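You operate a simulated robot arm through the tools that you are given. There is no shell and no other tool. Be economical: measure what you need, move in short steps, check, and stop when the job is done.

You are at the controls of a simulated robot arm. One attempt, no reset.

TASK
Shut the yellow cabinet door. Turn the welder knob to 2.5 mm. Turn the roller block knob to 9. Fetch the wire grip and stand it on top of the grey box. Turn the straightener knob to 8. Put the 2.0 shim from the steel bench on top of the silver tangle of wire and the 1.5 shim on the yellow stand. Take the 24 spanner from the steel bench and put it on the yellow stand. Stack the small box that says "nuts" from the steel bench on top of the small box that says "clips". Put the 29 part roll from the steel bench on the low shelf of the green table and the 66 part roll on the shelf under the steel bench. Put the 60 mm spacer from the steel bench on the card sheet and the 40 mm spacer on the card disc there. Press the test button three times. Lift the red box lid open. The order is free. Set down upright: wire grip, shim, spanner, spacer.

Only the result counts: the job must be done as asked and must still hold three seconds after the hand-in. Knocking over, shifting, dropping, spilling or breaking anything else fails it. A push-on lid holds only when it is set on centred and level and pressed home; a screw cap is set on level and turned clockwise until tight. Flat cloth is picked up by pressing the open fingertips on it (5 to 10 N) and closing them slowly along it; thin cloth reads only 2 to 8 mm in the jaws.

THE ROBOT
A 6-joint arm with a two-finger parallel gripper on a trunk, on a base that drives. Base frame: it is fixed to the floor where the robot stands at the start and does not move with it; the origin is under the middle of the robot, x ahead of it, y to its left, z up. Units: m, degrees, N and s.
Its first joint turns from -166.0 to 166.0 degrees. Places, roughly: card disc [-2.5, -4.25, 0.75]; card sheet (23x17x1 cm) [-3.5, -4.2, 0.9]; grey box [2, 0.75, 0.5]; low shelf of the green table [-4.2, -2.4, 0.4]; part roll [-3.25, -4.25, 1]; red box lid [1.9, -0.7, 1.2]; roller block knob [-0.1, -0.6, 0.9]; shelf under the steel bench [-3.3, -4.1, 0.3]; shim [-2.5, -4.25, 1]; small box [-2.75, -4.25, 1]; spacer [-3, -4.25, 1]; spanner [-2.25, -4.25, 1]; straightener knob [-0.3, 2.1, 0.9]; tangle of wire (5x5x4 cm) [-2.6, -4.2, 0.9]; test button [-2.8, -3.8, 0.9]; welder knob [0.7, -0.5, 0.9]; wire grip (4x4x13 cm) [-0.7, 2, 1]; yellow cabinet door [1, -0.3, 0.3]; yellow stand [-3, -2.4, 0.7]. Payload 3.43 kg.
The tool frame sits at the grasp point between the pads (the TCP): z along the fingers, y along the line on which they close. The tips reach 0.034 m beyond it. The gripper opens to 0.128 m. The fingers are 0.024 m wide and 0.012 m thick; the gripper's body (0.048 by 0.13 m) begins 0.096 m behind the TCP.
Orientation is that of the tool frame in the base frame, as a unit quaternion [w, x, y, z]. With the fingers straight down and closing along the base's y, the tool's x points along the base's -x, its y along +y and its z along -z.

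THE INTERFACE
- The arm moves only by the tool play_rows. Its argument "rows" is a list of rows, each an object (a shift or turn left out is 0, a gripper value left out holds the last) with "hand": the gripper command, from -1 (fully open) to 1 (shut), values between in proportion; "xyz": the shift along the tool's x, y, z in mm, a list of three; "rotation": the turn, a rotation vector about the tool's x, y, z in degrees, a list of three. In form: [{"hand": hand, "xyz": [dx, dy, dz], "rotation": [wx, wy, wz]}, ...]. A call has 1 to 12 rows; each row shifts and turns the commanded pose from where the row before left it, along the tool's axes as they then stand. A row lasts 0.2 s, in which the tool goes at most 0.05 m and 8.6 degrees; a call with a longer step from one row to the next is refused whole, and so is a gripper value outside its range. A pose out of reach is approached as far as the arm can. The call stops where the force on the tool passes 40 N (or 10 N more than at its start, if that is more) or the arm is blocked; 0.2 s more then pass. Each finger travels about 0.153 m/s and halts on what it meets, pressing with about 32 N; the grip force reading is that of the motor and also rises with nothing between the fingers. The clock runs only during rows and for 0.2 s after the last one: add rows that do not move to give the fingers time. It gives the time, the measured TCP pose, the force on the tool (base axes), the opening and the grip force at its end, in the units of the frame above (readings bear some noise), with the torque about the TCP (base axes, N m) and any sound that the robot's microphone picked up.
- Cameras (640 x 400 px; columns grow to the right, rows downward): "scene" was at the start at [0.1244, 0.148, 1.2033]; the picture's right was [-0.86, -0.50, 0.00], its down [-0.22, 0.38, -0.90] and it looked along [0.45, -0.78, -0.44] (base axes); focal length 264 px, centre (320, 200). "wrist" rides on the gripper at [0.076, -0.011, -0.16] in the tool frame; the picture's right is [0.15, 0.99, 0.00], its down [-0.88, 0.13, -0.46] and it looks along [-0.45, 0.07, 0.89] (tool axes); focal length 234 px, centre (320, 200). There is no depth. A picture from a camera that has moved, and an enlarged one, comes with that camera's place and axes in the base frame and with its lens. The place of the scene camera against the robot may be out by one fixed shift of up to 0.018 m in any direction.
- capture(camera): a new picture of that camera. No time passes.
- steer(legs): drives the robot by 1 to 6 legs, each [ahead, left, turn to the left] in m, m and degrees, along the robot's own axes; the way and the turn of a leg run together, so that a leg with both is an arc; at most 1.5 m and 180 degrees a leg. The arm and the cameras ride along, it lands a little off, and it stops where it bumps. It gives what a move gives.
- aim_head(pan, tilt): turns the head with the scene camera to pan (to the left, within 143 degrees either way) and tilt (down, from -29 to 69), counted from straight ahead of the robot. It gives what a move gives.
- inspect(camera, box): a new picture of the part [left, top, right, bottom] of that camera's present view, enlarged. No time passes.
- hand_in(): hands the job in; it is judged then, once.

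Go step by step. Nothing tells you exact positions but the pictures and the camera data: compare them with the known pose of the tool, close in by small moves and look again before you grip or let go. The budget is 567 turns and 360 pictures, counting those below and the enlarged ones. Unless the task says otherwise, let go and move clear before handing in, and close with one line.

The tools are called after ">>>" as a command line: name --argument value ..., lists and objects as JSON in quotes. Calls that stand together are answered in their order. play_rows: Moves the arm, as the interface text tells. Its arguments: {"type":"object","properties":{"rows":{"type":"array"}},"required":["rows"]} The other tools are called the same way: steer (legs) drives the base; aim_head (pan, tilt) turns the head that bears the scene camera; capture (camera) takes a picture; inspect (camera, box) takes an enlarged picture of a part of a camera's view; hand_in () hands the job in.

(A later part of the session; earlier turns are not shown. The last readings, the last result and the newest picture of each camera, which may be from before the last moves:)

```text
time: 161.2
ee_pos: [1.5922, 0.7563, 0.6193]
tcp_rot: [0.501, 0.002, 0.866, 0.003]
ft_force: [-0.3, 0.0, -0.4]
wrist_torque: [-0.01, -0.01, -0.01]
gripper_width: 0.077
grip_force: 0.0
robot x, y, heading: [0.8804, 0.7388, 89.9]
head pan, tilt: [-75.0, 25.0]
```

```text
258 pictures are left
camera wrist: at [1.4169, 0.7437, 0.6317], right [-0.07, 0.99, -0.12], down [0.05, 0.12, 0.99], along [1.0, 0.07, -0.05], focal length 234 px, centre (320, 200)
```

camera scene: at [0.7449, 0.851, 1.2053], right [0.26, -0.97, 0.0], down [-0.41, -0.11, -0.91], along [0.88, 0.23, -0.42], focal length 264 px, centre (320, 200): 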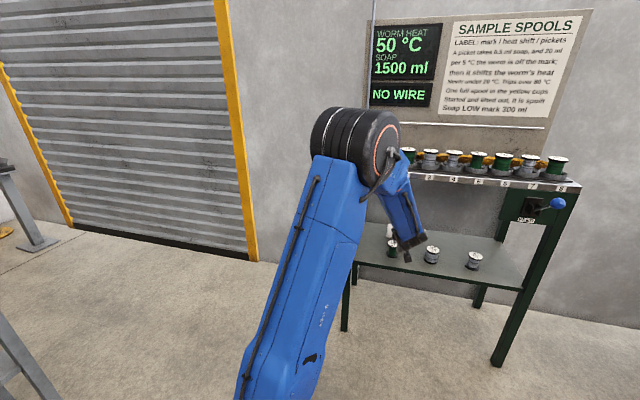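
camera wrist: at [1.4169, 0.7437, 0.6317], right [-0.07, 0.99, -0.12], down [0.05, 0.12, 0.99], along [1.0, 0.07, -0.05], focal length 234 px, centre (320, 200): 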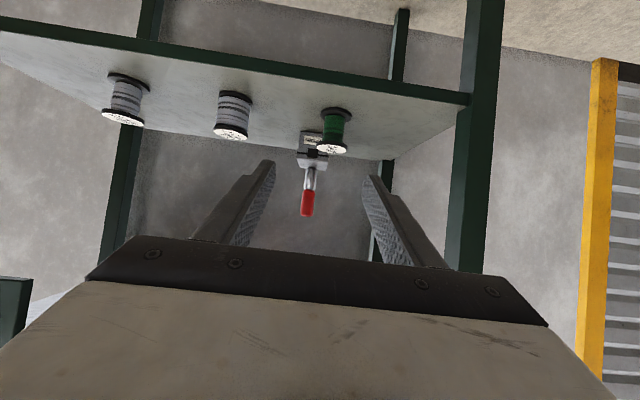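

The wire grip stands on the grey box. Next the red box lid on the rack; I raise the arm and turn to look.

>>> play_rows --rows '[{"hand": 1, "xyz": [-40, 0, -23]}, {"xyz": [-40, 0, -23]}, {"xyz": [-40, 0, -23]}, {"xyz": [-40, 0, -23]}, {"xyz": [-40, 0, -23]}, {"xyz": [-40, 0, -23]}, {"xyz": [-40, 0, -23]}, {"xyz": [-40, 0, -23]}, {"xyz": [-40, 0, -23]}]'

>>> steer --legs '[[0, 0.1, 0], [0, 0, -90]]'

>>> aim_head --pan -45 --tilt 10

>>> capture --camera "scene"

```text
time: 163.2
ee_pos: [1.5935, 0.7506, 1.0292]
tcp_rot: [0.5, 0.002, 0.866, 0.003]
ft_force: [-0.6, 0.5, 0.0]
wrist_torque: [-0.02, 0.01, 0.02]
gripper_width: 0.0
grip_force: 32.2
robot x, y, heading: [0.8739, 0.7383, 90.0]
head pan, tilt: [-75.0, 25.0]
```

```text
time: 168.1
ee_pos: [0.8209, 0.0249, 1.0298]
tcp_rot: [0.364, 0.599, 0.625, -0.343]
ft_force: [-0.3, -0.8, -0.1]
wrist_torque: [0.01, -0.01, 0.01]
gripper_width: 0.0001
grip_force: 32.1
robot x, y, heading: [0.7761, 0.7369, 2.7]
head pan, tilt: [-75.0, 25.0]
```

```text
time: 169.1
ee_pos: [0.8202, 0.025, 1.0286]
tcp_rot: [0.364, 0.599, 0.625, -0.344]
ft_force: [0.2, 0.6, -0.7]
wrist_torque: [-0.02, 0.0, 0.0]
gripper_width: 0.0001
grip_force: 32.2
robot x, y, heading: [0.7755, 0.7404, 3.1]
head pan, tilt: [-45.0, 10.0]
```

```text
257 pictures are left
camera scene: at [0.9121, 0.9078, 1.2296], right [-0.67, -0.74, 0.0], down [-0.13, 0.12, -0.98], along [0.73, -0.66, -0.17], focal length 264 px, centre (320, 200)
```

scene: 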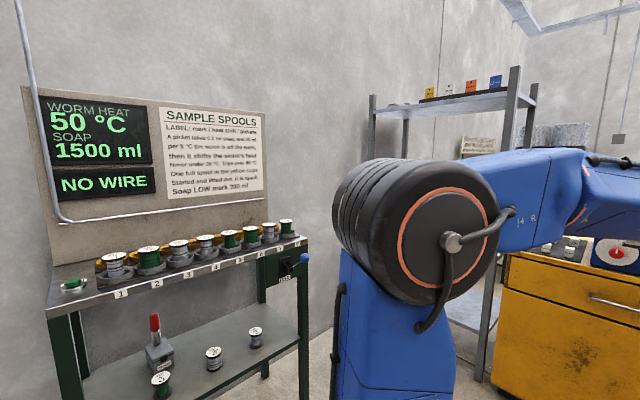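

The rack's open side faces +y. I tuck the arm higher and closer, then drive in front of the rack.

>>> play_rows --rows '[{"xyz": [-23.7, 0, -42]}, {"xyz": [-23.7, 0, -42]}, {"xyz": [-23.7, 0, -42]}, {"xyz": [-23.7, 0, -42]}, {"xyz": [-23.7, 0, -42]}, {"xyz": [-23.7, 0, -42]}, {}]'

>>> capture --camera "wrist"

```text
time: 170.7
ee_pos: [0.81, 0.1724, 1.2781]
tcp_rot: [0.363, 0.6, 0.625, -0.343]
ft_force: [-1.0, -0.9, -0.9]
wrist_torque: [-0.01, 0.0, 0.02]
gripper_width: 0.0002
grip_force: 31.8
robot x, y, heading: [0.777, 0.741, 2.6]
head pan, tilt: [-45.0, 10.0]
```

```text
256 pictures are left
camera wrist: at [0.7915, 0.3467, 1.2919], right [0.99, 0.12, -0.12], down [0.13, -0.04, 0.99], along [0.11, -0.99, -0.05], focal length 234 px, centre (320, 200)
```

wrist: 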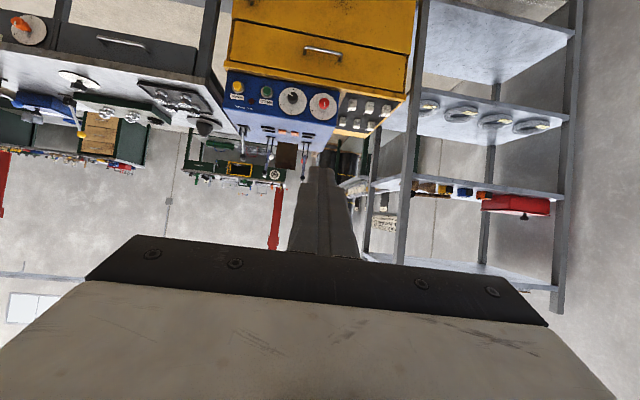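

>>> steer --legs '[[0, -0.55, -2.6], [0.42, 0, 0]]'

>>> capture --camera "wrist"

>>> aim_head --pan -35 --tilt 5

>>> capture --camera "scene"

```text
time: 176.0
ee_pos: [1.2062, -0.3808, 1.2789]
tcp_rot: [0.358, 0.61, 0.614, -0.351]
ft_force: [0.3, 0.6, -0.2]
wrist_torque: [0.01, 0.01, -0.02]
gripper_width: 0.0
grip_force: 32.3
robot x, y, heading: [1.1921, 0.1902, 0.5]
head pan, tilt: [-45.0, 10.0]
```

```text
255 pictures are left
camera wrist: at [1.1937, -0.2067, 1.2915], right [0.99, 0.08, -0.12], down [0.12, -0.04, 0.99], along [0.08, -1.0, -0.05], focal length 234 px, centre (320, 200)
```

wrist: 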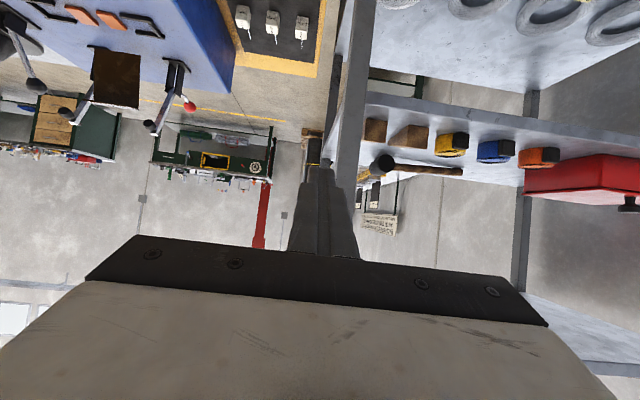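

```text
time: 176.7
ee_pos: [1.2072, -0.3822, 1.2793]
tcp_rot: [0.357, 0.611, 0.613, -0.35]
ft_force: [-0.6, 0.8, -0.1]
wrist_torque: [-0.01, -0.02, -0.02]
gripper_width: 0.0
grip_force: 31.7
robot x, y, heading: [1.194, 0.1877, 0.6]
head pan, tilt: [-35.0, 5.0]
```

```text
254 pictures are left
camera scene: at [1.3443, 0.3628, 1.2377], right [-0.57, -0.82, 0.0], down [-0.07, 0.05, -1.0], along [0.82, -0.56, -0.09], focal length 264 px, centre (320, 200)
```

scene: 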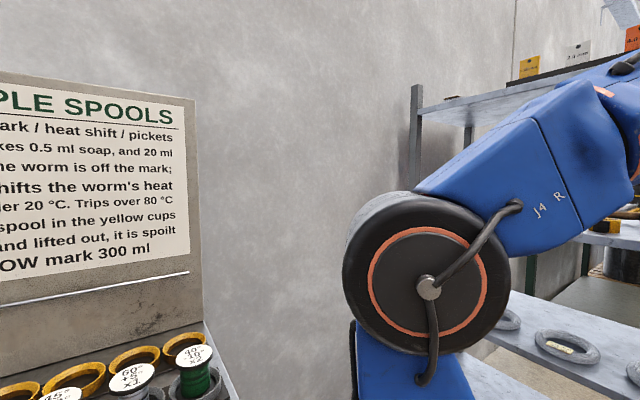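

I slide the tool +x along the rack front to face the red box.

>>> play_rows --rows '[{"xyz": [0, 45, 0]}, {"xyz": [0, 45, 0]}, {"xyz": [0, 45, 0]}, {"xyz": [0, 45, 0]}, {"xyz": [0, 45, 0]}, {"xyz": [0, 45, 0]}, {"xyz": [0, 45, 0]}, {"xyz": [0, 45, 0]}, {}]'

>>> capture --camera "wrist"

>>> capture --camera "scene"

```text
time: 178.7
ee_pos: [1.5678, -0.3784, 1.2792]
tcp_rot: [0.358, 0.61, 0.613, -0.351]
ft_force: [-0.6, -0.6, 0.0]
wrist_torque: [-0.03, -0.01, -0.02]
gripper_width: 0.0
grip_force: 32.2
robot x, y, heading: [1.1934, 0.1876, 0.4]
head pan, tilt: [-35.0, 5.0]
```

```text
253 pictures are left
camera wrist: at [1.5556, -0.2025, 1.2918], right [0.99, 0.08, -0.12], down [0.12, -0.04, 0.99], along [0.08, -1.0, -0.05], focal length 234 px, centre (320, 200)
```

wrist: 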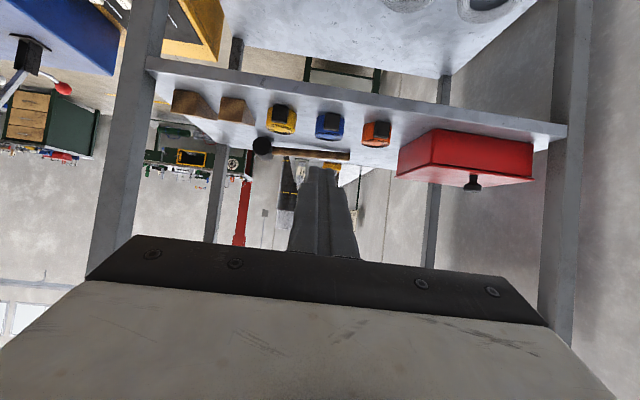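

```text
252 pictures are left
camera scene: at [1.3443, 0.363, 1.2377], right [-0.57, -0.82, 0.0], down [-0.07, 0.05, -1.0], along [0.82, -0.56, -0.09], focal length 264 px, centre (320, 200)
```

scene: 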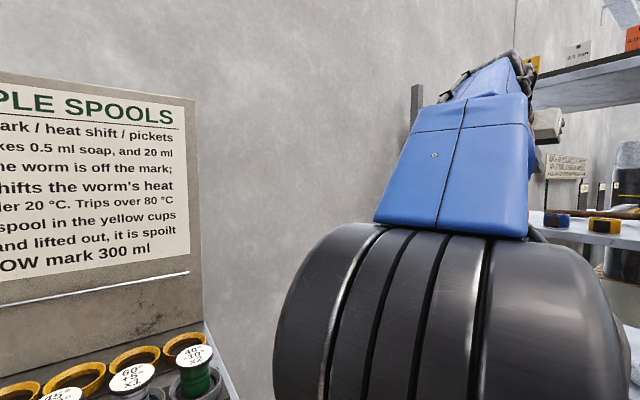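

>>> inspect --camera "wrist" --box '[380, 100, 580, 220]'

```text
3.20 times, centred on (480, 160) of wrist
camera zoom: at [1.5556, -0.2025, 1.2918], right [0.99, 0.08, -0.12], down [0.12, -0.04, 0.99], along [0.08, -1.0, -0.05], focal length 749 px, centre (-192, 328)
```

zoom: 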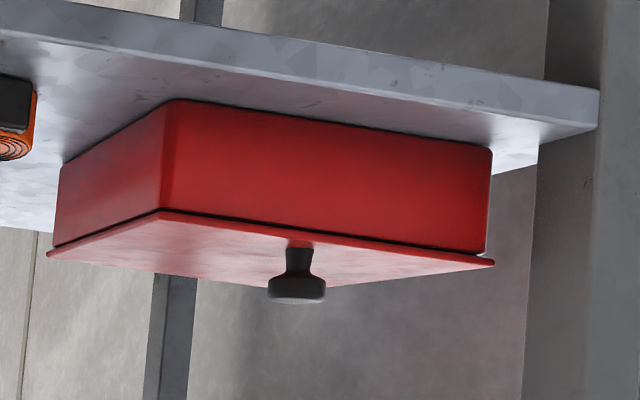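

Red box: lid at z≈1.18, front edge y≈-0.615, hinge at the back y≈-0.785, knob near (1.90, -0.66). I pull the tool back and drive a little closer.

>>> play_rows --rows '[{"xyz": [24, 0, -41.5]}, {"xyz": [24, 0, -41.5]}, {"xyz": [24, 0, -41.5]}, {"xyz": [24, 0, -41.5]}]'

>>> steer --legs '[[0, -0.2, 0], [0.06, 0, 0]]'

>>> play_rows --rows '[{"hand": -0.2, "xyz": [0, 45, 0]}, {"xyz": [0, 45, 0]}, {"xyz": [0, 45, 0]}, {"xyz": [0, 45, 0]}, {"xyz": [0, 45, 0]}, {"xyz": [0, 45, 0]}, {}]'

>>> capture --camera "wrist"

```text
time: 179.7
ee_pos: [1.5644, -0.1866, 1.2798]
tcp_rot: [0.357, 0.611, 0.614, -0.351]
ft_force: [0.9, -0.1, 0.2]
wrist_torque: [-0.02, 0.01, -0.08]
gripper_width: 0.0
grip_force: 31.9
robot x, y, heading: [1.1922, 0.1862, 0.7]
head pan, tilt: [-35.0, 5.0]
```

```text
time: 181.8
ee_pos: [1.632, -0.3776, 1.2787]
tcp_rot: [0.36, 0.607, 0.616, -0.349]
ft_force: [-0.6, 0.1, 0.3]
wrist_torque: [-0.01, 0.0, 0.0]
gripper_width: 0.0
grip_force: 31.7
robot x, y, heading: [1.2553, -0.0106, 1.1]
head pan, tilt: [-35.0, 5.0]
```

```text
time: 183.4
ee_pos: [1.9023, -0.3717, 1.2776]
tcp_rot: [0.36, 0.607, 0.617, -0.349]
ft_force: [0.5, 0.7, -0.1]
wrist_torque: [-0.01, -0.01, -0.02]
gripper_width: 0.0769
grip_force: 0.1
robot x, y, heading: [1.2531, -0.0075, 1.0]
head pan, tilt: [-35.0, 5.0]
```

```text
250 pictures are left
camera wrist: at [1.8882, -0.197, 1.2902], right [0.99, 0.09, -0.12], down [0.12, -0.04, 0.99], along [0.09, -0.99, -0.05], focal length 234 px, centre (320, 200)
```

wrist: 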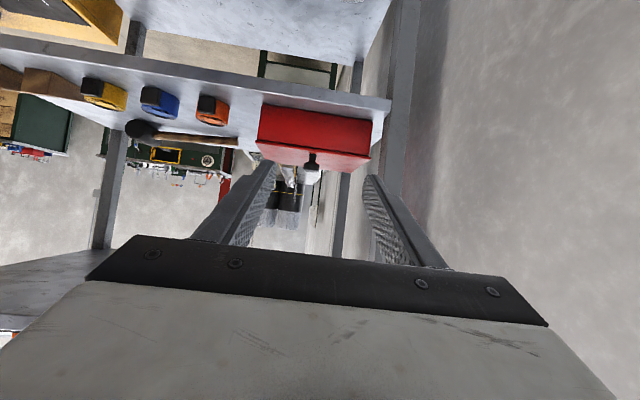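

Knob triangulated at (1.903, -0.66, 1.20). Approach along the tool axis.

>>> play_rows --rows '[{"xyz": [-26.7, 0, 39.7]}, {"xyz": [-26.7, 0, 39.7]}, {"xyz": [-26.7, 0, 39.7]}, {"xyz": [0, 0, 40]}, {"xyz": [0, 0, 40]}, {}]'

>>> capture --camera "wrist"

```text
time: 184.8
ee_pos: [1.906, -0.5845, 1.2506]
tcp_rot: [0.36, 0.607, 0.616, -0.349]
ft_force: [0.0, -1.0, -0.9]
wrist_torque: [0.0, 0.0, 0.0]
gripper_width: 0.0765
grip_force: 0.0
robot x, y, heading: [1.2536, -0.0095, 0.8]
head pan, tilt: [-35.0, 5.0]
```

```text
249 pictures are left
camera wrist: at [1.8914, -0.4093, 1.2638], right [0.99, 0.09, -0.12], down [0.12, -0.04, 0.99], along [0.09, -0.99, -0.05], focal length 234 px, centre (320, 200)
```

wrist: 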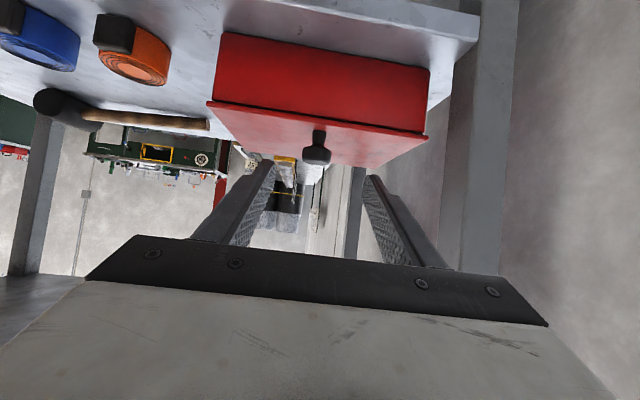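

>>> play_rows --rows '[{"xyz": [2, -1, 25]}, {"xyz": [2, -1, 25]}, {"xyz": [0, 0, 20]}, {"hand": 0.2}, {"hand": 0.4}, {"hand": 1}, {"hand": 1}]'

>>> capture --camera "wrist"

```text
time: 186.4
ee_pos: [1.9032, -0.6416, 1.2132]
tcp_rot: [0.359, 0.608, 0.617, -0.348]
ft_force: [-5.6, 0.9, -2.7]
wrist_torque: [0.22, 0.07, -0.07]
gripper_width: 0.0312
grip_force: 44.9
robot x, y, heading: [1.2556, -0.0065, 0.8]
head pan, tilt: [-35.0, 5.0]
```

```text
248 pictures are left
camera wrist: at [1.8888, -0.4673, 1.2261], right [0.99, 0.09, -0.12], down [0.12, -0.04, 0.99], along [0.09, -0.99, -0.05], focal length 234 px, centre (320, 200)
```

wrist: 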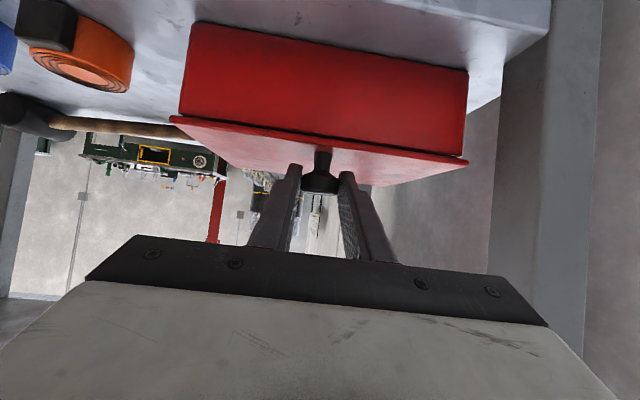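

Knob gripped. Lift along the hinge arc, first third.

>>> play_rows --rows '[{"xyz": [-12.8, 0, -3.4]}, {"xyz": [-12.9, 0, -3.4]}, {"xyz": [-13.2, 0, -0.6]}, {"xyz": [-13.2, 0, -0.7]}, {"xyz": [-13.1, 0, 2.1]}, {"xyz": [-13.1, 0, 2.1]}]'

>>> capture --camera "wrist"

```text
time: 187.8
ee_pos: [1.902, -0.6789, 1.2829]
tcp_rot: [0.36, 0.607, 0.616, -0.348]
ft_force: [-24.8, 10.9, -2.6]
wrist_torque: [1.16, 0.52, -0.29]
gripper_width: 0.0316
grip_force: 45.1
robot x, y, heading: [1.2555, -0.0097, 1.1]
head pan, tilt: [-35.0, 5.0]
```

```text
247 pictures are left
camera wrist: at [1.8888, -0.5043, 1.2968], right [0.99, 0.09, -0.12], down [0.12, -0.04, 0.99], along [0.09, -0.99, -0.05], focal length 234 px, centre (320, 200)
```

wrist: 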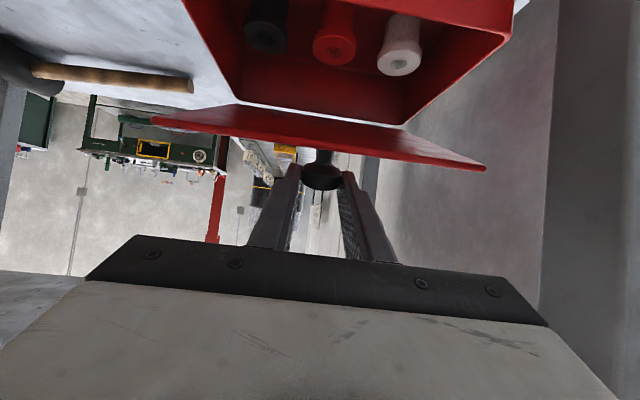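

Opening nicely. Continue the arc, with a small lateral relief.

>>> play_rows --rows '[{"xyz": [-12.3, -2, 4.8]}, {"xyz": [-12.4, 0, 4.8]}, {"xyz": [-11.1, 0, 7.2]}, {"xyz": [-11.1, 0, 7.3]}, {"xyz": [-9.3, 0, 9.4]}, {"xyz": [-9.3, 0, 9.4]}]'

>>> capture --camera "wrist"

```text
time: 189.2
ee_pos: [1.9031, -0.7497, 1.3157]
tcp_rot: [0.36, 0.607, 0.617, -0.348]
ft_force: [-0.7, 0.4, -0.1]
wrist_torque: [-0.02, 0.03, 0.01]
gripper_width: 0.0002
grip_force: 32.5
robot x, y, heading: [1.2547, -0.0072, 1.0]
head pan, tilt: [-35.0, 5.0]
```

```text
246 pictures are left
camera wrist: at [1.8888, -0.5744, 1.3296], right [0.99, 0.09, -0.12], down [0.12, -0.04, 0.99], along [0.09, -0.99, -0.05], focal length 234 px, centre (320, 200)
```

wrist: 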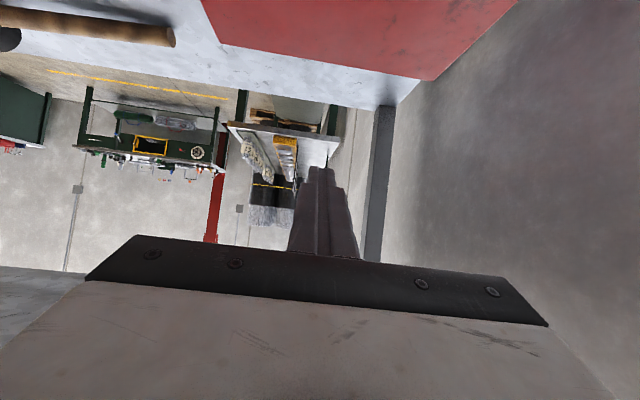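

The knob slipped off (it was held only by the very fingertips) and the lid fell shut again. I back out and retry with a flatter, deeper grasp.

>>> play_rows --rows '[{"xyz": [31, 0, -34.4]}, {"xyz": [31, 0, -34.4]}, {"xyz": [31, 0, -34.4]}, {"xyz": [31, 0, -34.4]}, {"xyz": [31, 0, -34.4]}, {"hand": -0.3, "rotation": [0, -7.5, 0]}, {"rotation": [0, -7.5, 0]}, {}]'

>>> capture --camera "wrist"

```text
time: 191.0
ee_pos: [1.9001, -0.5218, 1.2674]
tcp_rot: [0.437, 0.557, 0.565, -0.425]
ft_force: [-0.2, 0.7, -0.5]
wrist_torque: [-0.02, 0.03, 0.01]
gripper_width: 0.0832
grip_force: 0.0
robot x, y, heading: [1.2547, -0.01, 1.0]
head pan, tilt: [-35.0, 5.0]
```

```text
245 pictures are left
camera wrist: at [1.8848, -0.3492, 1.235], right [0.99, 0.06, -0.13], down [0.12, 0.22, 0.97], along [0.08, -0.97, 0.21], focal length 234 px, centre (320, 200)
```

wrist: 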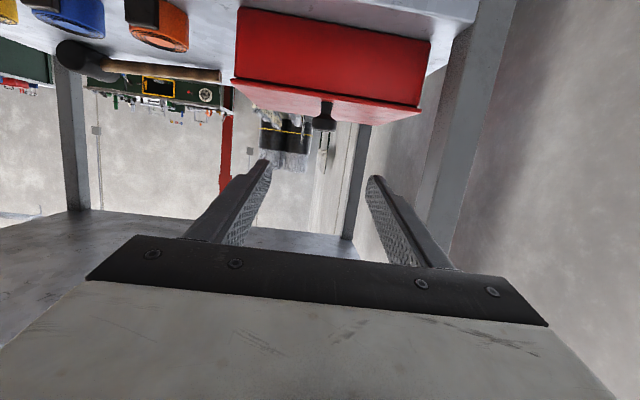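

>>> play_rows --rows '[{"xyz": [14.6, 1, 38]}, {"xyz": [14.6, 1, 38]}, {}]'

>>> inspect --camera "wrist" --box '[200, 50, 440, 250]'

```text
time: 191.8
ee_pos: [1.9013, -0.5873, 1.2217]
tcp_rot: [0.437, 0.557, 0.564, -0.425]
ft_force: [0.2, -0.7, 0.1]
wrist_torque: [0.0, 0.0, -0.01]
gripper_width: 0.083
grip_force: 0.0
robot x, y, heading: [1.254, -0.0088, 1.0]
head pan, tilt: [-35.0, 5.0]
```

```text
2.00 times, centred on (320, 150) of wrist
camera zoom: at [1.8878, -0.4144, 1.188], right [0.99, 0.06, -0.13], down [0.12, 0.22, 0.97], along [0.08, -0.97, 0.21], focal length 468 px, centre (320, 300)
```

zoom: 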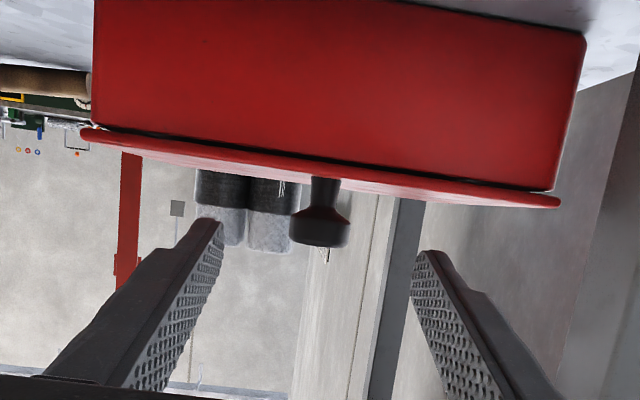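

>>> play_rows --rows '[{"xyz": [-3, 1, 30]}, {"xyz": [0, 0, 28]}, {"hand": 0.2}, {"hand": 0.4}, {"hand": 1}, {"hand": 1}]'

>>> inspect --camera "wrist" --box '[200, 50, 440, 250]'

```text
time: 193.2
ee_pos: [1.9036, -0.6451, 1.208]
tcp_rot: [0.437, 0.557, 0.564, -0.426]
ft_force: [-6.2, 0.1, -1.6]
wrist_torque: [0.06, 0.04, -0.05]
gripper_width: 0.0314
grip_force: 45.0
robot x, y, heading: [1.2572, -0.0078, 1.1]
head pan, tilt: [-35.0, 5.0]
```

```text
2.00 times, centred on (320, 150) of wrist
camera zoom: at [1.8892, -0.4729, 1.1755], right [0.99, 0.06, -0.13], down [0.12, 0.22, 0.97], along [0.08, -0.97, 0.21], focal length 468 px, centre (320, 300)
```

zoom: 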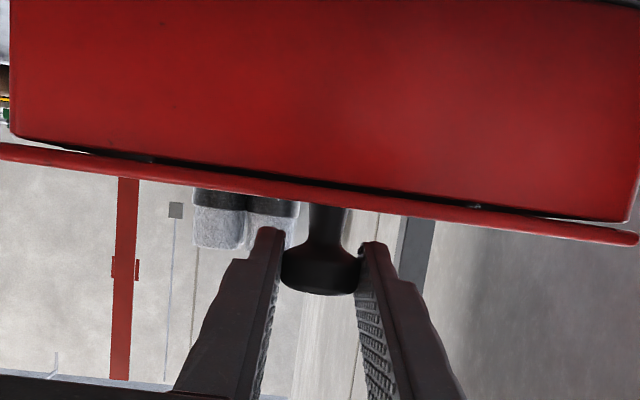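

Better hold. Lift along the arc with the tool slowly levelling.

>>> play_rows --rows '[{"xyz": [-15.5, 0, 1], "rotation": [0, -2.5, 0]}, {"xyz": [-15.5, 0, 1], "rotation": [0, -2.5, 0]}, {"xyz": [-14.3, 0, 6.4], "rotation": [0, -2.5, 0]}, {"xyz": [-14.3, 0, 6.4], "rotation": [0, -2.5, 0]}, {}]'

>>> inspect --camera "wrist" --box '[200, 50, 440, 250]'

```text
time: 194.4
ee_pos: [1.9039, -0.6704, 1.2667]
tcp_rot: [0.484, 0.519, 0.522, -0.473]
ft_force: [-29.0, 8.5, -2.4]
wrist_torque: [0.71, 0.48, -0.41]
gripper_width: 0.0301
grip_force: 45.3
robot x, y, heading: [1.2567, -0.0059, 1.0]
head pan, tilt: [-35.0, 5.0]
```

```text
2.00 times, centred on (320, 150) of wrist
camera zoom: at [1.89, -0.5061, 1.2049], right [0.99, 0.03, -0.14], down [0.12, 0.38, 0.92], along [0.08, -0.92, 0.37], focal length 468 px, centre (320, 300)
```

zoom: 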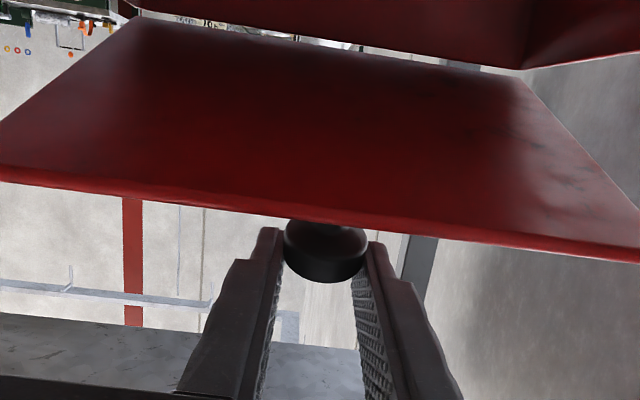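

The lid is ~30° open; the knob crept toward the fingertips, so I push deeper by several mm and relieve laterally while continuing.

>>> play_rows --rows '[{"xyz": [0, -3, 6]}, {}]'

>>> inspect --camera "wrist" --box '[200, 50, 440, 250]'

```text
time: 195.0
ee_pos: [1.9033, -0.6733, 1.2694]
tcp_rot: [0.487, 0.516, 0.523, -0.472]
ft_force: [-10.8, 28.8, 21.0]
wrist_torque: [-0.13, 0.08, 0.0]
gripper_width: 0.0298
grip_force: 45.4
robot x, y, heading: [1.2573, -0.0095, 1.0]
head pan, tilt: [-35.0, 5.0]
```

```text
2.00 times, centred on (320, 150) of wrist
camera zoom: at [1.8891, -0.5091, 1.206], right [0.99, 0.03, -0.14], down [0.11, 0.39, 0.92], along [0.08, -0.92, 0.38], focal length 468 px, centre (320, 300)
```

zoom: 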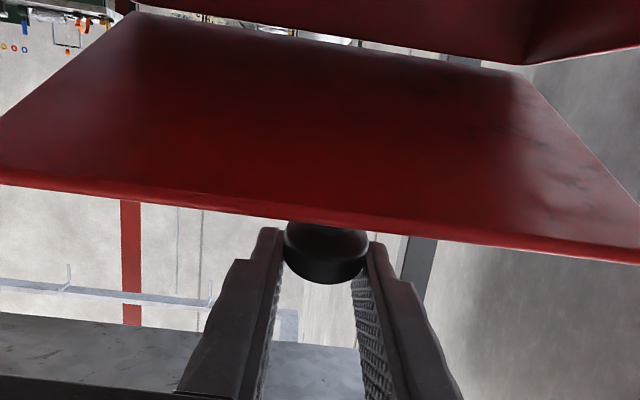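

Geometry refined (hinge ≈ y -0.796, z 1.178). Continue the arc.

>>> play_rows --rows '[{"xyz": [-9, 0, 10], "rotation": [0, -2.5, 0]}, {"xyz": [-9, 0, 11], "rotation": [0, -2.5, 0]}, {"xyz": [-8, 0, 14.5]}, {"xyz": [-7.5, 0, 15]}, {}]'

>>> inspect --camera "wrist" --box '[200, 50, 440, 250]'

```text
time: 196.2
ee_pos: [1.9033, -0.7247, 1.3008]
tcp_rot: [0.509, 0.495, 0.502, -0.494]
ft_force: [7.0, 30.4, 34.5]
wrist_torque: [0.88, -0.09, -0.23]
gripper_width: 0.0287
grip_force: 44.6
robot x, y, heading: [1.2568, -0.0106, 1.1]
head pan, tilt: [-35.0, 5.0]
```

```text
2.00 times, centred on (320, 150) of wrist
camera zoom: at [1.8898, -0.5681, 1.223], right [0.99, 0.02, -0.14], down [0.11, 0.46, 0.88], along [0.08, -0.89, 0.46], focal length 468 px, centre (320, 300)
```

zoom: 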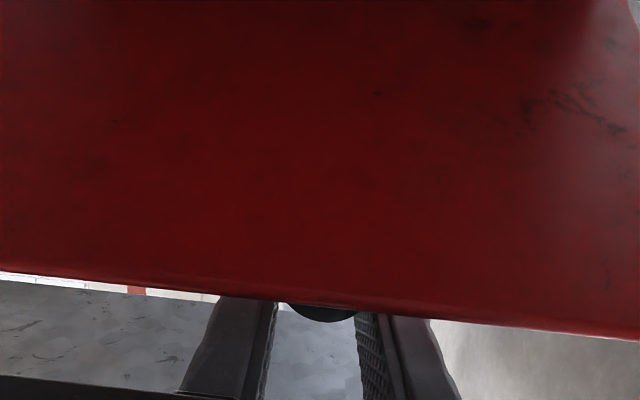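

Lid ~60° open and still held. Continue.

>>> play_rows --rows '[{"xyz": [-2, 0, 17]}, {"xyz": [-2, 0, 17]}, {"xyz": [2, 0, 17]}, {"xyz": [2, 0, 17]}, {}]'

>>> capture --camera "wrist"

```text
time: 196.9
ee_pos: [1.9041, -0.7571, 1.3081]
tcp_rot: [0.51, 0.495, 0.501, -0.494]
ft_force: [3.0, 10.0, 16.6]
wrist_torque: [0.16, 0.38, -0.21]
gripper_width: 0.0308
grip_force: 44.8
robot x, y, heading: [1.2576, -0.0045, 1.1]
head pan, tilt: [-35.0, 5.0]
stopped in row 3: the force on the tool passed its limit at 77 N (the readings are from after the stop); the commanded pose is now the measured one
```

```text
239 pictures are left
camera wrist: at [1.8903, -0.5998, 1.2297], right [0.99, 0.02, -0.14], down [0.11, 0.47, 0.88], along [0.08, -0.88, 0.46], focal length 234 px, centre (320, 200)
```

wrist: 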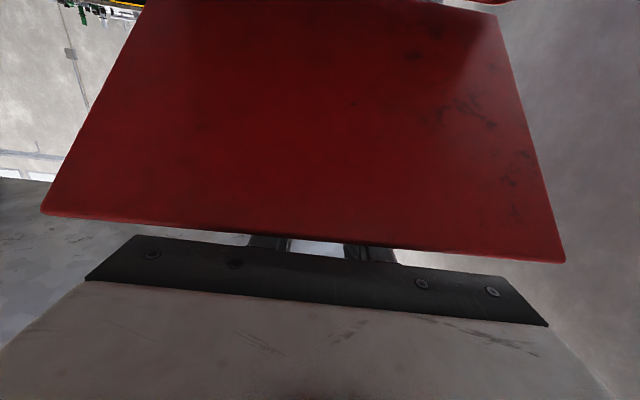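

The knob rotates behind the lid and the fingers from the front block further opening. I lower the lid back gently, then will instead lift the lip with the closed fingertips from beneath.

>>> play_rows --rows '[{"xyz": [10.3, 0, -21.7]}, {"xyz": [10.3, 0, -21.7]}, {"xyz": [10.3, 0, -21.7]}, {"xyz": [10.3, 0, -21.7]}, {"xyz": [19, 0, -8.4]}, {"xyz": [19, 0, -8.4]}, {"xyz": [15, 0, -6]}]'

>>> capture --camera "wrist"

```text
time: 198.5
ee_pos: [1.8997, -0.6482, 1.2236]
tcp_rot: [0.513, 0.494, 0.497, -0.496]
ft_force: [-0.2, 2.2, 9.5]
wrist_torque: [-0.08, -0.01, 0.12]
gripper_width: 0.0001
grip_force: 33.0
robot x, y, heading: [1.2533, -0.0111, 1.1]
head pan, tilt: [-35.0, 5.0]
stopped in row 7: the force on the tool passed its limit at 71 N (the readings are from after the stop); the commanded pose is now the measured one
```

```text
238 pictures are left
camera wrist: at [1.8869, -0.4918, 1.1437], right [0.99, 0.02, -0.13], down [0.11, 0.47, 0.87], along [0.08, -0.88, 0.47], focal length 234 px, centre (320, 200)
```

wrist: 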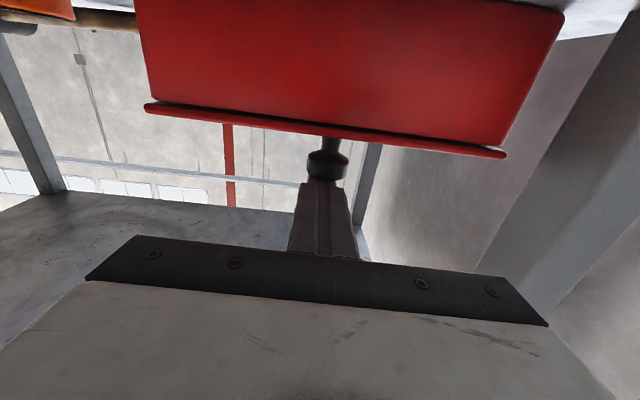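

The lid is closed again. I retreat, and pitch the closed fingers ~40° downward for the lip lift.

>>> play_rows --rows '[{"xyz": [-12, 0, -5]}, {"xyz": [0, 0, -40]}, {"xyz": [0, 0, -40]}, {"xyz": [0, 0, -30]}, {"rotation": [0, 8, 0]}, {"rotation": [0, 8, 0]}, {"rotation": [0, 8, 0]}, {"rotation": [0, 8, 0]}, {"rotation": [0, 6, 0]}, {}]'

>>> capture --camera "wrist"

```text
time: 200.7
ee_pos: [1.8979, -0.5333, 1.2333]
tcp_rot: [0.322, 0.628, 0.638, -0.308]
ft_force: [0.1, -0.4, 0.7]
wrist_torque: [0.0, 0.0, -0.02]
gripper_width: 0.0
grip_force: 32.8
robot x, y, heading: [1.254, -0.0074, 1.0]
head pan, tilt: [-35.0, 5.0]
```

```text
237 pictures are left
camera wrist: at [1.8834, -0.3626, 1.2671], right [0.99, 0.11, -0.1], down [0.12, -0.17, 0.98], along [0.09, -0.98, -0.18], focal length 234 px, centre (320, 200)
```

wrist: 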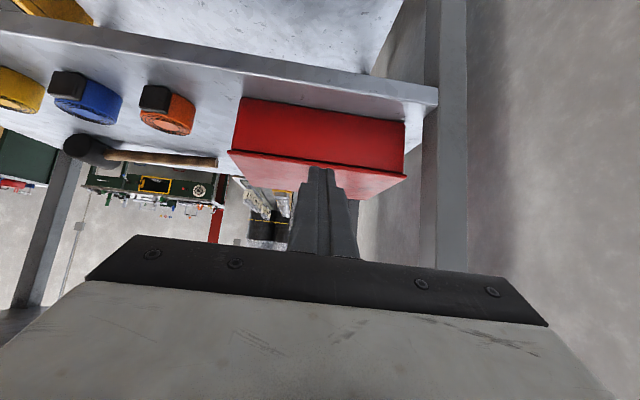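

>>> play_rows --rows '[{"xyz": [25, 3, 25.5]}, {"xyz": [25, 3, 25.5]}, {"xyz": [-9, 0, 12]}, {"xyz": [-9, 0, 12]}, {}]'

>>> inspect --camera "wrist" --box '[240, 80, 400, 220]'

```text
time: 201.9
ee_pos: [1.9048, -0.5745, 1.1626]
tcp_rot: [0.322, 0.628, 0.638, -0.307]
ft_force: [0.4, -0.1, 0.4]
wrist_torque: [0.02, -0.03, -0.02]
gripper_width: 0.0002
grip_force: 33.0
robot x, y, heading: [1.2583, -0.0101, 1.2]
head pan, tilt: [-35.0, 5.0]
```

```text
2.86 times, centred on (320, 150) of wrist
camera zoom: at [1.8908, -0.4026, 1.1962], right [0.99, 0.11, -0.11], down [0.12, -0.16, 0.98], along [0.09, -0.98, -0.18], focal length 669 px, centre (320, 343)
```

zoom: 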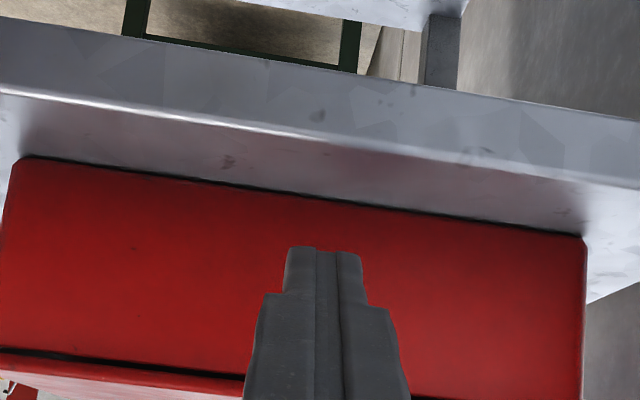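

>>> play_rows --rows '[{"xyz": [-3, 0, 4]}, {"xyz": [-2.4, 0, 3.2]}, {}]'

>>> play_rows --rows '[{"xyz": [-1.2, 0, 1.6]}, {"xyz": [-1.2, 0, 1.6]}, {}]'

```text
time: 202.7
ee_pos: [1.9054, -0.5836, 1.1622]
tcp_rot: [0.323, 0.628, 0.637, -0.308]
ft_force: [-0.4, 0.3, 0.1]
wrist_torque: [-0.03, 0.03, -0.01]
gripper_width: 0.0
grip_force: 32.5
robot x, y, heading: [1.2558, -0.0097, 1.0]
head pan, tilt: [-35.0, 5.0]
```

```text
time: 203.5
ee_pos: [1.906, -0.5869, 1.1612]
tcp_rot: [0.322, 0.628, 0.638, -0.308]
ft_force: [-0.6, -0.5, -0.5]
wrist_torque: [-0.02, 0.0, 0.03]
gripper_width: 0.0
grip_force: 33.1
robot x, y, heading: [1.2556, -0.0084, 1.3]
head pan, tilt: [-35.0, 5.0]
```

>>> play_rows --rows '[{"xyz": [-1.2, 0, 1.6]}, {"xyz": [-1.2, 0, 1.6]}, {}]'

>>> inspect --camera "wrist" --box '[240, 80, 400, 220]'

```text
time: 204.3
ee_pos: [1.9062, -0.5925, 1.1616]
tcp_rot: [0.322, 0.628, 0.638, -0.308]
ft_force: [0.2, -0.4, -0.5]
wrist_torque: [0.0, -0.02, 0.0]
gripper_width: 0.0
grip_force: 32.8
robot x, y, heading: [1.2569, -0.0097, 1.0]
head pan, tilt: [-35.0, 5.0]
```

```text
2.86 times, centred on (320, 150) of wrist
camera zoom: at [1.8914, -0.4206, 1.1964], right [0.99, 0.11, -0.11], down [0.12, -0.16, 0.98], along [0.09, -0.98, -0.18], focal length 669 px, centre (320, 343)
```

zoom: 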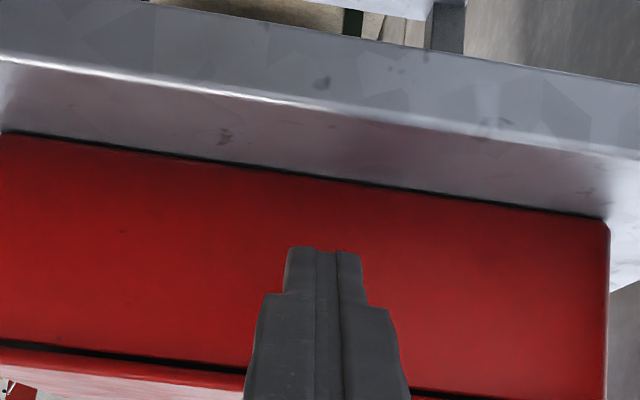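

No contact with the wall yet; test by raising to find the lip.

>>> play_rows --rows '[{"xyz": [-4.8, 0, -3.6]}, {"xyz": [-4.8, 0, -3.6]}, {"xyz": [-4.8, 0, -3.6]}, {"xyz": [-4.8, 0, -3.6]}, {}]'

>>> inspect --camera "wrist" --box '[240, 80, 400, 220]'

```text
time: 205.5
ee_pos: [1.907, -0.5912, 1.1848]
tcp_rot: [0.323, 0.628, 0.638, -0.309]
ft_force: [0.3, 0.1, -1.1]
wrist_torque: [0.0, 0.0, -0.01]
gripper_width: 0.0
grip_force: 32.7
robot x, y, heading: [1.2521, -0.0098, 0.8]
head pan, tilt: [-35.0, 5.0]
```

```text
2.86 times, centred on (320, 150) of wrist
camera zoom: at [1.8915, -0.42, 1.22], right [0.99, 0.11, -0.11], down [0.12, -0.16, 0.98], along [0.09, -0.98, -0.18], focal length 669 px, centre (320, 343)
```

zoom: 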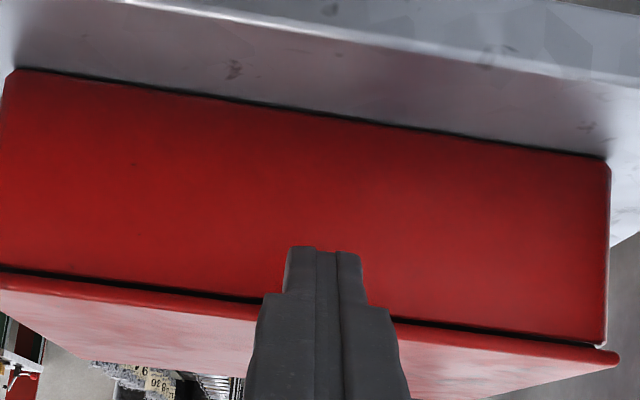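

Tip is still in front of the lip. Lower 12 mm and go further forward until I feel the wall.

>>> play_rows --rows '[{"xyz": [9.6, 0, 7.2]}, {"xyz": [-1.2, 0, 1.6]}, {"xyz": [-1.2, 0, 1.6]}, {"xyz": [-1.2, 0, 1.6]}, {"xyz": [-1.2, 0, 1.6]}, {}]'

>>> play_rows --rows '[{"xyz": [-1.2, 0, 1.6]}, {"xyz": [-1.2, 0, 1.6]}, {}]'

```text
time: 206.9
ee_pos: [1.9057, -0.5991, 1.1737]
tcp_rot: [0.321, 0.629, 0.638, -0.308]
ft_force: [-0.6, -0.4, -0.2]
wrist_torque: [0.02, -0.01, 0.02]
gripper_width: 0.0
grip_force: 32.7
robot x, y, heading: [1.2545, -0.0132, 0.8]
head pan, tilt: [-35.0, 5.0]
```

```text
time: 207.7
ee_pos: [1.9058, -0.601, 1.1728]
tcp_rot: [0.32, 0.629, 0.637, -0.308]
ft_force: [-2.2, 6.5, 2.0]
wrist_torque: [0.01, 0.06, -0.09]
gripper_width: 0.0002
grip_force: 33.3
robot x, y, heading: [1.256, -0.0087, 1.3]
head pan, tilt: [-35.0, 5.0]
stopped in row 3: the force on the tool passed its limit at 42 N (the readings are from after the stop); the commanded pose is now the measured one
```

Touching the wall now. Raise under the lip.

>>> play_rows --rows '[{"xyz": [0.6, 0, -0.8]}, {"xyz": [-4.8, 0, -3.6]}, {"xyz": [-4.8, 0, -3.6]}, {"xyz": [-4.8, 0, -3.6]}, {}]'

>>> inspect --camera "wrist" --box '[240, 80, 400, 220]'

```text
time: 208.9
ee_pos: [1.9044, -0.6005, 1.1909]
tcp_rot: [0.32, 0.629, 0.638, -0.307]
ft_force: [0.6, 0.9, -1.7]
wrist_torque: [0.08, 0.0, 0.03]
gripper_width: 0.0002
grip_force: 33.3
robot x, y, heading: [1.2552, -0.0069, 1.0]
head pan, tilt: [-35.0, 5.0]
```

```text
2.86 times, centred on (320, 150) of wrist
camera zoom: at [1.8903, -0.4286, 1.2263], right [0.99, 0.11, -0.11], down [0.12, -0.17, 0.98], along [0.09, -0.98, -0.18], focal length 669 px, centre (320, 343)
```

zoom: 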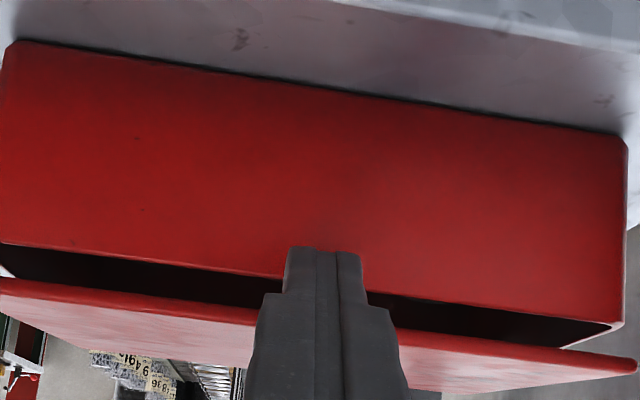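

The lid is lifting on the fingertip. Raise more, then push in under it.

>>> play_rows --rows '[{"xyz": [-4.8, 0, -3.6]}, {"xyz": [-4.8, 0, -3.6]}, {"xyz": [-5.4, 0, -2.8]}, {}]'

>>> inspect --camera "wrist" --box '[240, 80, 400, 220]'

```text
time: 209.9
ee_pos: [1.9048, -0.6028, 1.2091]
tcp_rot: [0.319, 0.63, 0.638, -0.308]
ft_force: [0.5, 1.2, -1.6]
wrist_torque: [0.06, 0.01, 0.0]
gripper_width: 0.0001
grip_force: 32.6
robot x, y, heading: [1.2569, -0.0104, 1.2]
head pan, tilt: [-35.0, 5.0]
```

```text
2.86 times, centred on (320, 150) of wrist
camera zoom: at [1.8904, -0.4309, 1.2443], right [0.99, 0.11, -0.11], down [0.12, -0.17, 0.98], along [0.09, -0.98, -0.18], focal length 669 px, centre (320, 343)
```

zoom: 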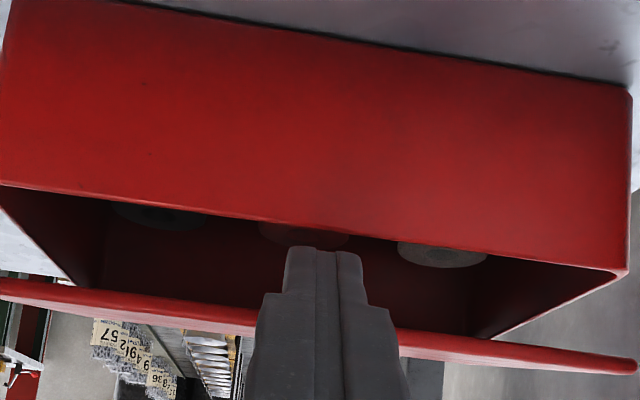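

>>> play_rows --rows '[{"xyz": [-18.6, 0, 4.7]}, {"xyz": [-18.6, 0, 4.7]}, {"xyz": [-18.6, 0, 4.7]}, {}]'

>>> capture --camera "wrist"

```text
time: 210.9
ee_pos: [1.9044, -0.6463, 1.2459]
tcp_rot: [0.32, 0.629, 0.638, -0.307]
ft_force: [0.4, 1.5, -1.0]
wrist_torque: [0.0, 0.02, -0.02]
gripper_width: 0.0002
grip_force: 33.1
robot x, y, heading: [1.2567, -0.0065, 1.3]
head pan, tilt: [-35.0, 5.0]
```

```text
231 pictures are left
camera wrist: at [1.8906, -0.475, 1.2808], right [0.99, 0.11, -0.11], down [0.12, -0.17, 0.98], along [0.09, -0.98, -0.18], focal length 234 px, centre (320, 200)
```

wrist: 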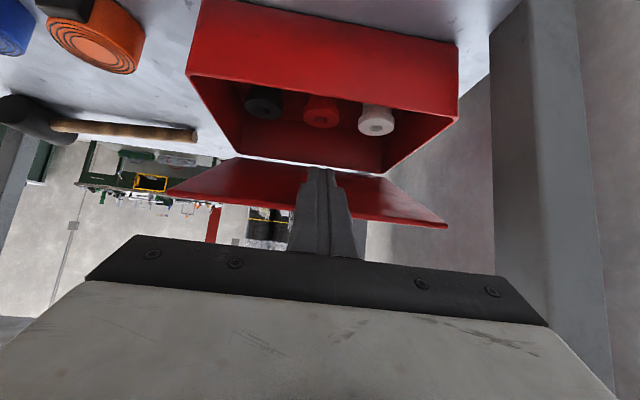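

The lid rests on the finger and follows. Continue up along the arc.

>>> play_rows --rows '[{"xyz": [-20.8, 0, -1.3]}, {"xyz": [-20.8, 0, -1.3]}, {"xyz": [-16.5, 0, 4.5]}, {"xyz": [-16.5, 0, 4.5]}, {}]'

>>> capture --camera "wrist"

```text
time: 212.1
ee_pos: [1.9073, -0.6979, 1.3001]
tcp_rot: [0.32, 0.629, 0.638, -0.307]
ft_force: [0.6, 1.6, 0.0]
wrist_torque: [0.04, 0.0, 0.03]
gripper_width: 0.0002
grip_force: 32.7
robot x, y, heading: [1.256, -0.01, 1.2]
head pan, tilt: [-35.0, 5.0]
```

```text
230 pictures are left
camera wrist: at [1.8925, -0.5253, 1.3352], right [0.99, 0.11, -0.11], down [0.12, -0.17, 0.98], along [0.09, -0.98, -0.18], focal length 234 px, centre (320, 200)
```

wrist: 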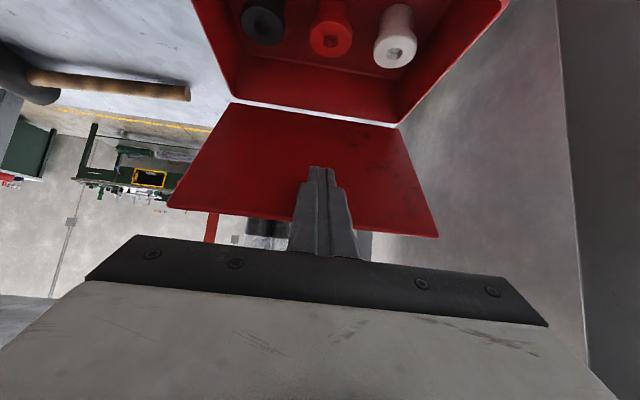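

Lid at about 60°. Continue pushing it past vertical.

>>> play_rows --rows '[{"xyz": [-14.5, 0, 8.5]}, {"xyz": [-14.5, 0, 8.5]}, {"xyz": [-12, 0, 12.3]}, {"xyz": [-12, 0, 12.3]}, {}]'

>>> capture --camera "wrist"

```text
time: 213.3
ee_pos: [1.9092, -0.7616, 1.3153]
tcp_rot: [0.32, 0.63, 0.638, -0.307]
ft_force: [0.2, -0.1, 0.1]
wrist_torque: [0.04, 0.0, 0.0]
gripper_width: 0.0
grip_force: 33.4
out of reach, approached as far as the arm can: row 4
robot x, y, heading: [1.2567, -0.0104, 1.0]
head pan, tilt: [-35.0, 5.0]
```

```text
229 pictures are left
camera wrist: at [1.8936, -0.5892, 1.3503], right [0.99, 0.11, -0.11], down [0.12, -0.17, 0.98], along [0.09, -0.98, -0.18], focal length 234 px, centre (320, 200)
```

wrist: 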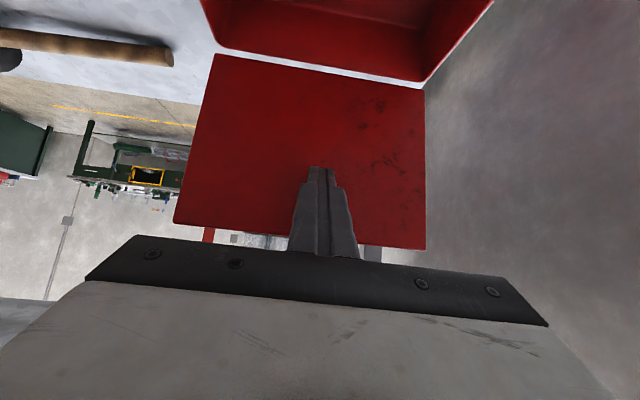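

Lid is about vertical and I'm at reach limit. I nudge the base 4 cm closer to push it past vertical.

>>> steer --legs '[[0, -0.04, 0]]'

>>> capture --camera "wrist"

```text
time: 214.1
ee_pos: [1.9078, -0.7633, 1.3161]
tcp_rot: [0.32, 0.627, 0.641, -0.306]
ft_force: [0.1, -1.0, -0.3]
wrist_torque: [0.0, 0.01, -0.04]
gripper_width: 0.0
grip_force: 32.9
robot x, y, heading: [1.2542, -0.0158, 1.2]
head pan, tilt: [-35.0, 5.0]
stopped in leg 1: the robot was blocked; the commanded pose is now the measured one
```

```text
228 pictures are left
camera wrist: at [1.893, -0.5912, 1.3513], right [0.99, 0.11, -0.11], down [0.12, -0.17, 0.98], along [0.09, -0.98, -0.18], focal length 234 px, centre (320, 200)
```

wrist: 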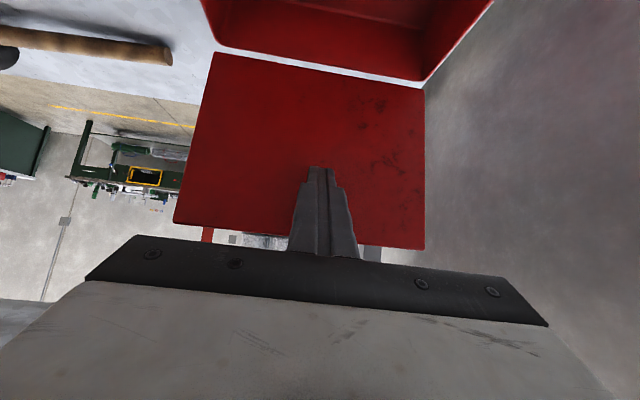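

>>> play_rows --rows '[{"xyz": [-4, 0, 5.5]}, {"xyz": [-4, 0, 5.5]}, {}]'

>>> capture --camera "wrist"

>>> aim_head --pan -60 --tilt 15

>>> capture --camera "scene"

```text
time: 214.9
ee_pos: [1.9073, -0.7672, 1.3148]
tcp_rot: [0.322, 0.626, 0.64, -0.308]
ft_force: [-0.7, 0.0, -1.8]
wrist_torque: [0.01, -0.02, -0.01]
gripper_width: 0.0
grip_force: 33.1
out of reach, approached as far as the arm can: row 1
robot x, y, heading: [1.2498, -0.0171, 1.3]
head pan, tilt: [-35.0, 5.0]
```

```text
227 pictures are left
camera wrist: at [1.8924, -0.595, 1.3494], right [0.99, 0.11, -0.11], down [0.13, -0.16, 0.98], along [0.09, -0.98, -0.18], focal length 234 px, centre (320, 200)
```

wrist: 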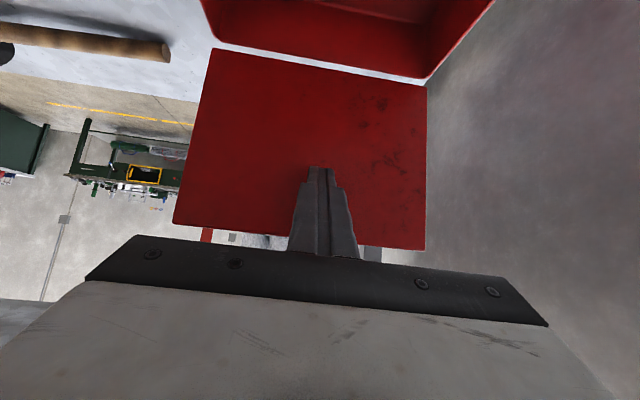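

```text
time: 215.8
ee_pos: [1.9082, -0.7666, 1.3148]
tcp_rot: [0.322, 0.626, 0.64, -0.308]
ft_force: [0.6, 1.1, 0.9]
wrist_torque: [-0.01, 0.0, 0.0]
gripper_width: 0.0
grip_force: 32.9
robot x, y, heading: [1.25, -0.0189, 1.2]
head pan, tilt: [-60.0, 15.0]
```

```text
226 pictures are left
camera scene: at [1.3762, 0.1394, 1.2203], right [-0.85, -0.52, 0.01], down [-0.14, 0.21, -0.97], along [0.5, -0.83, -0.25], focal length 264 px, centre (320, 200)
```

scene: 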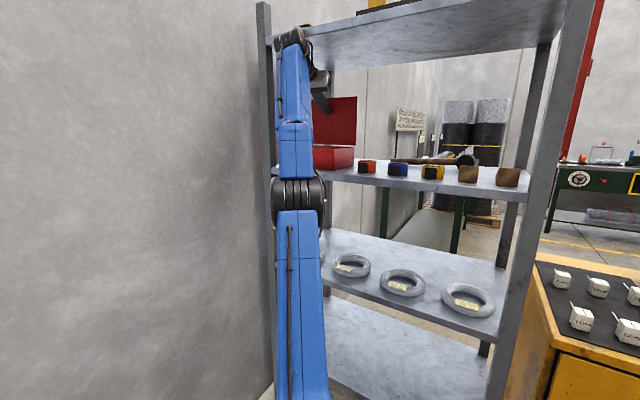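

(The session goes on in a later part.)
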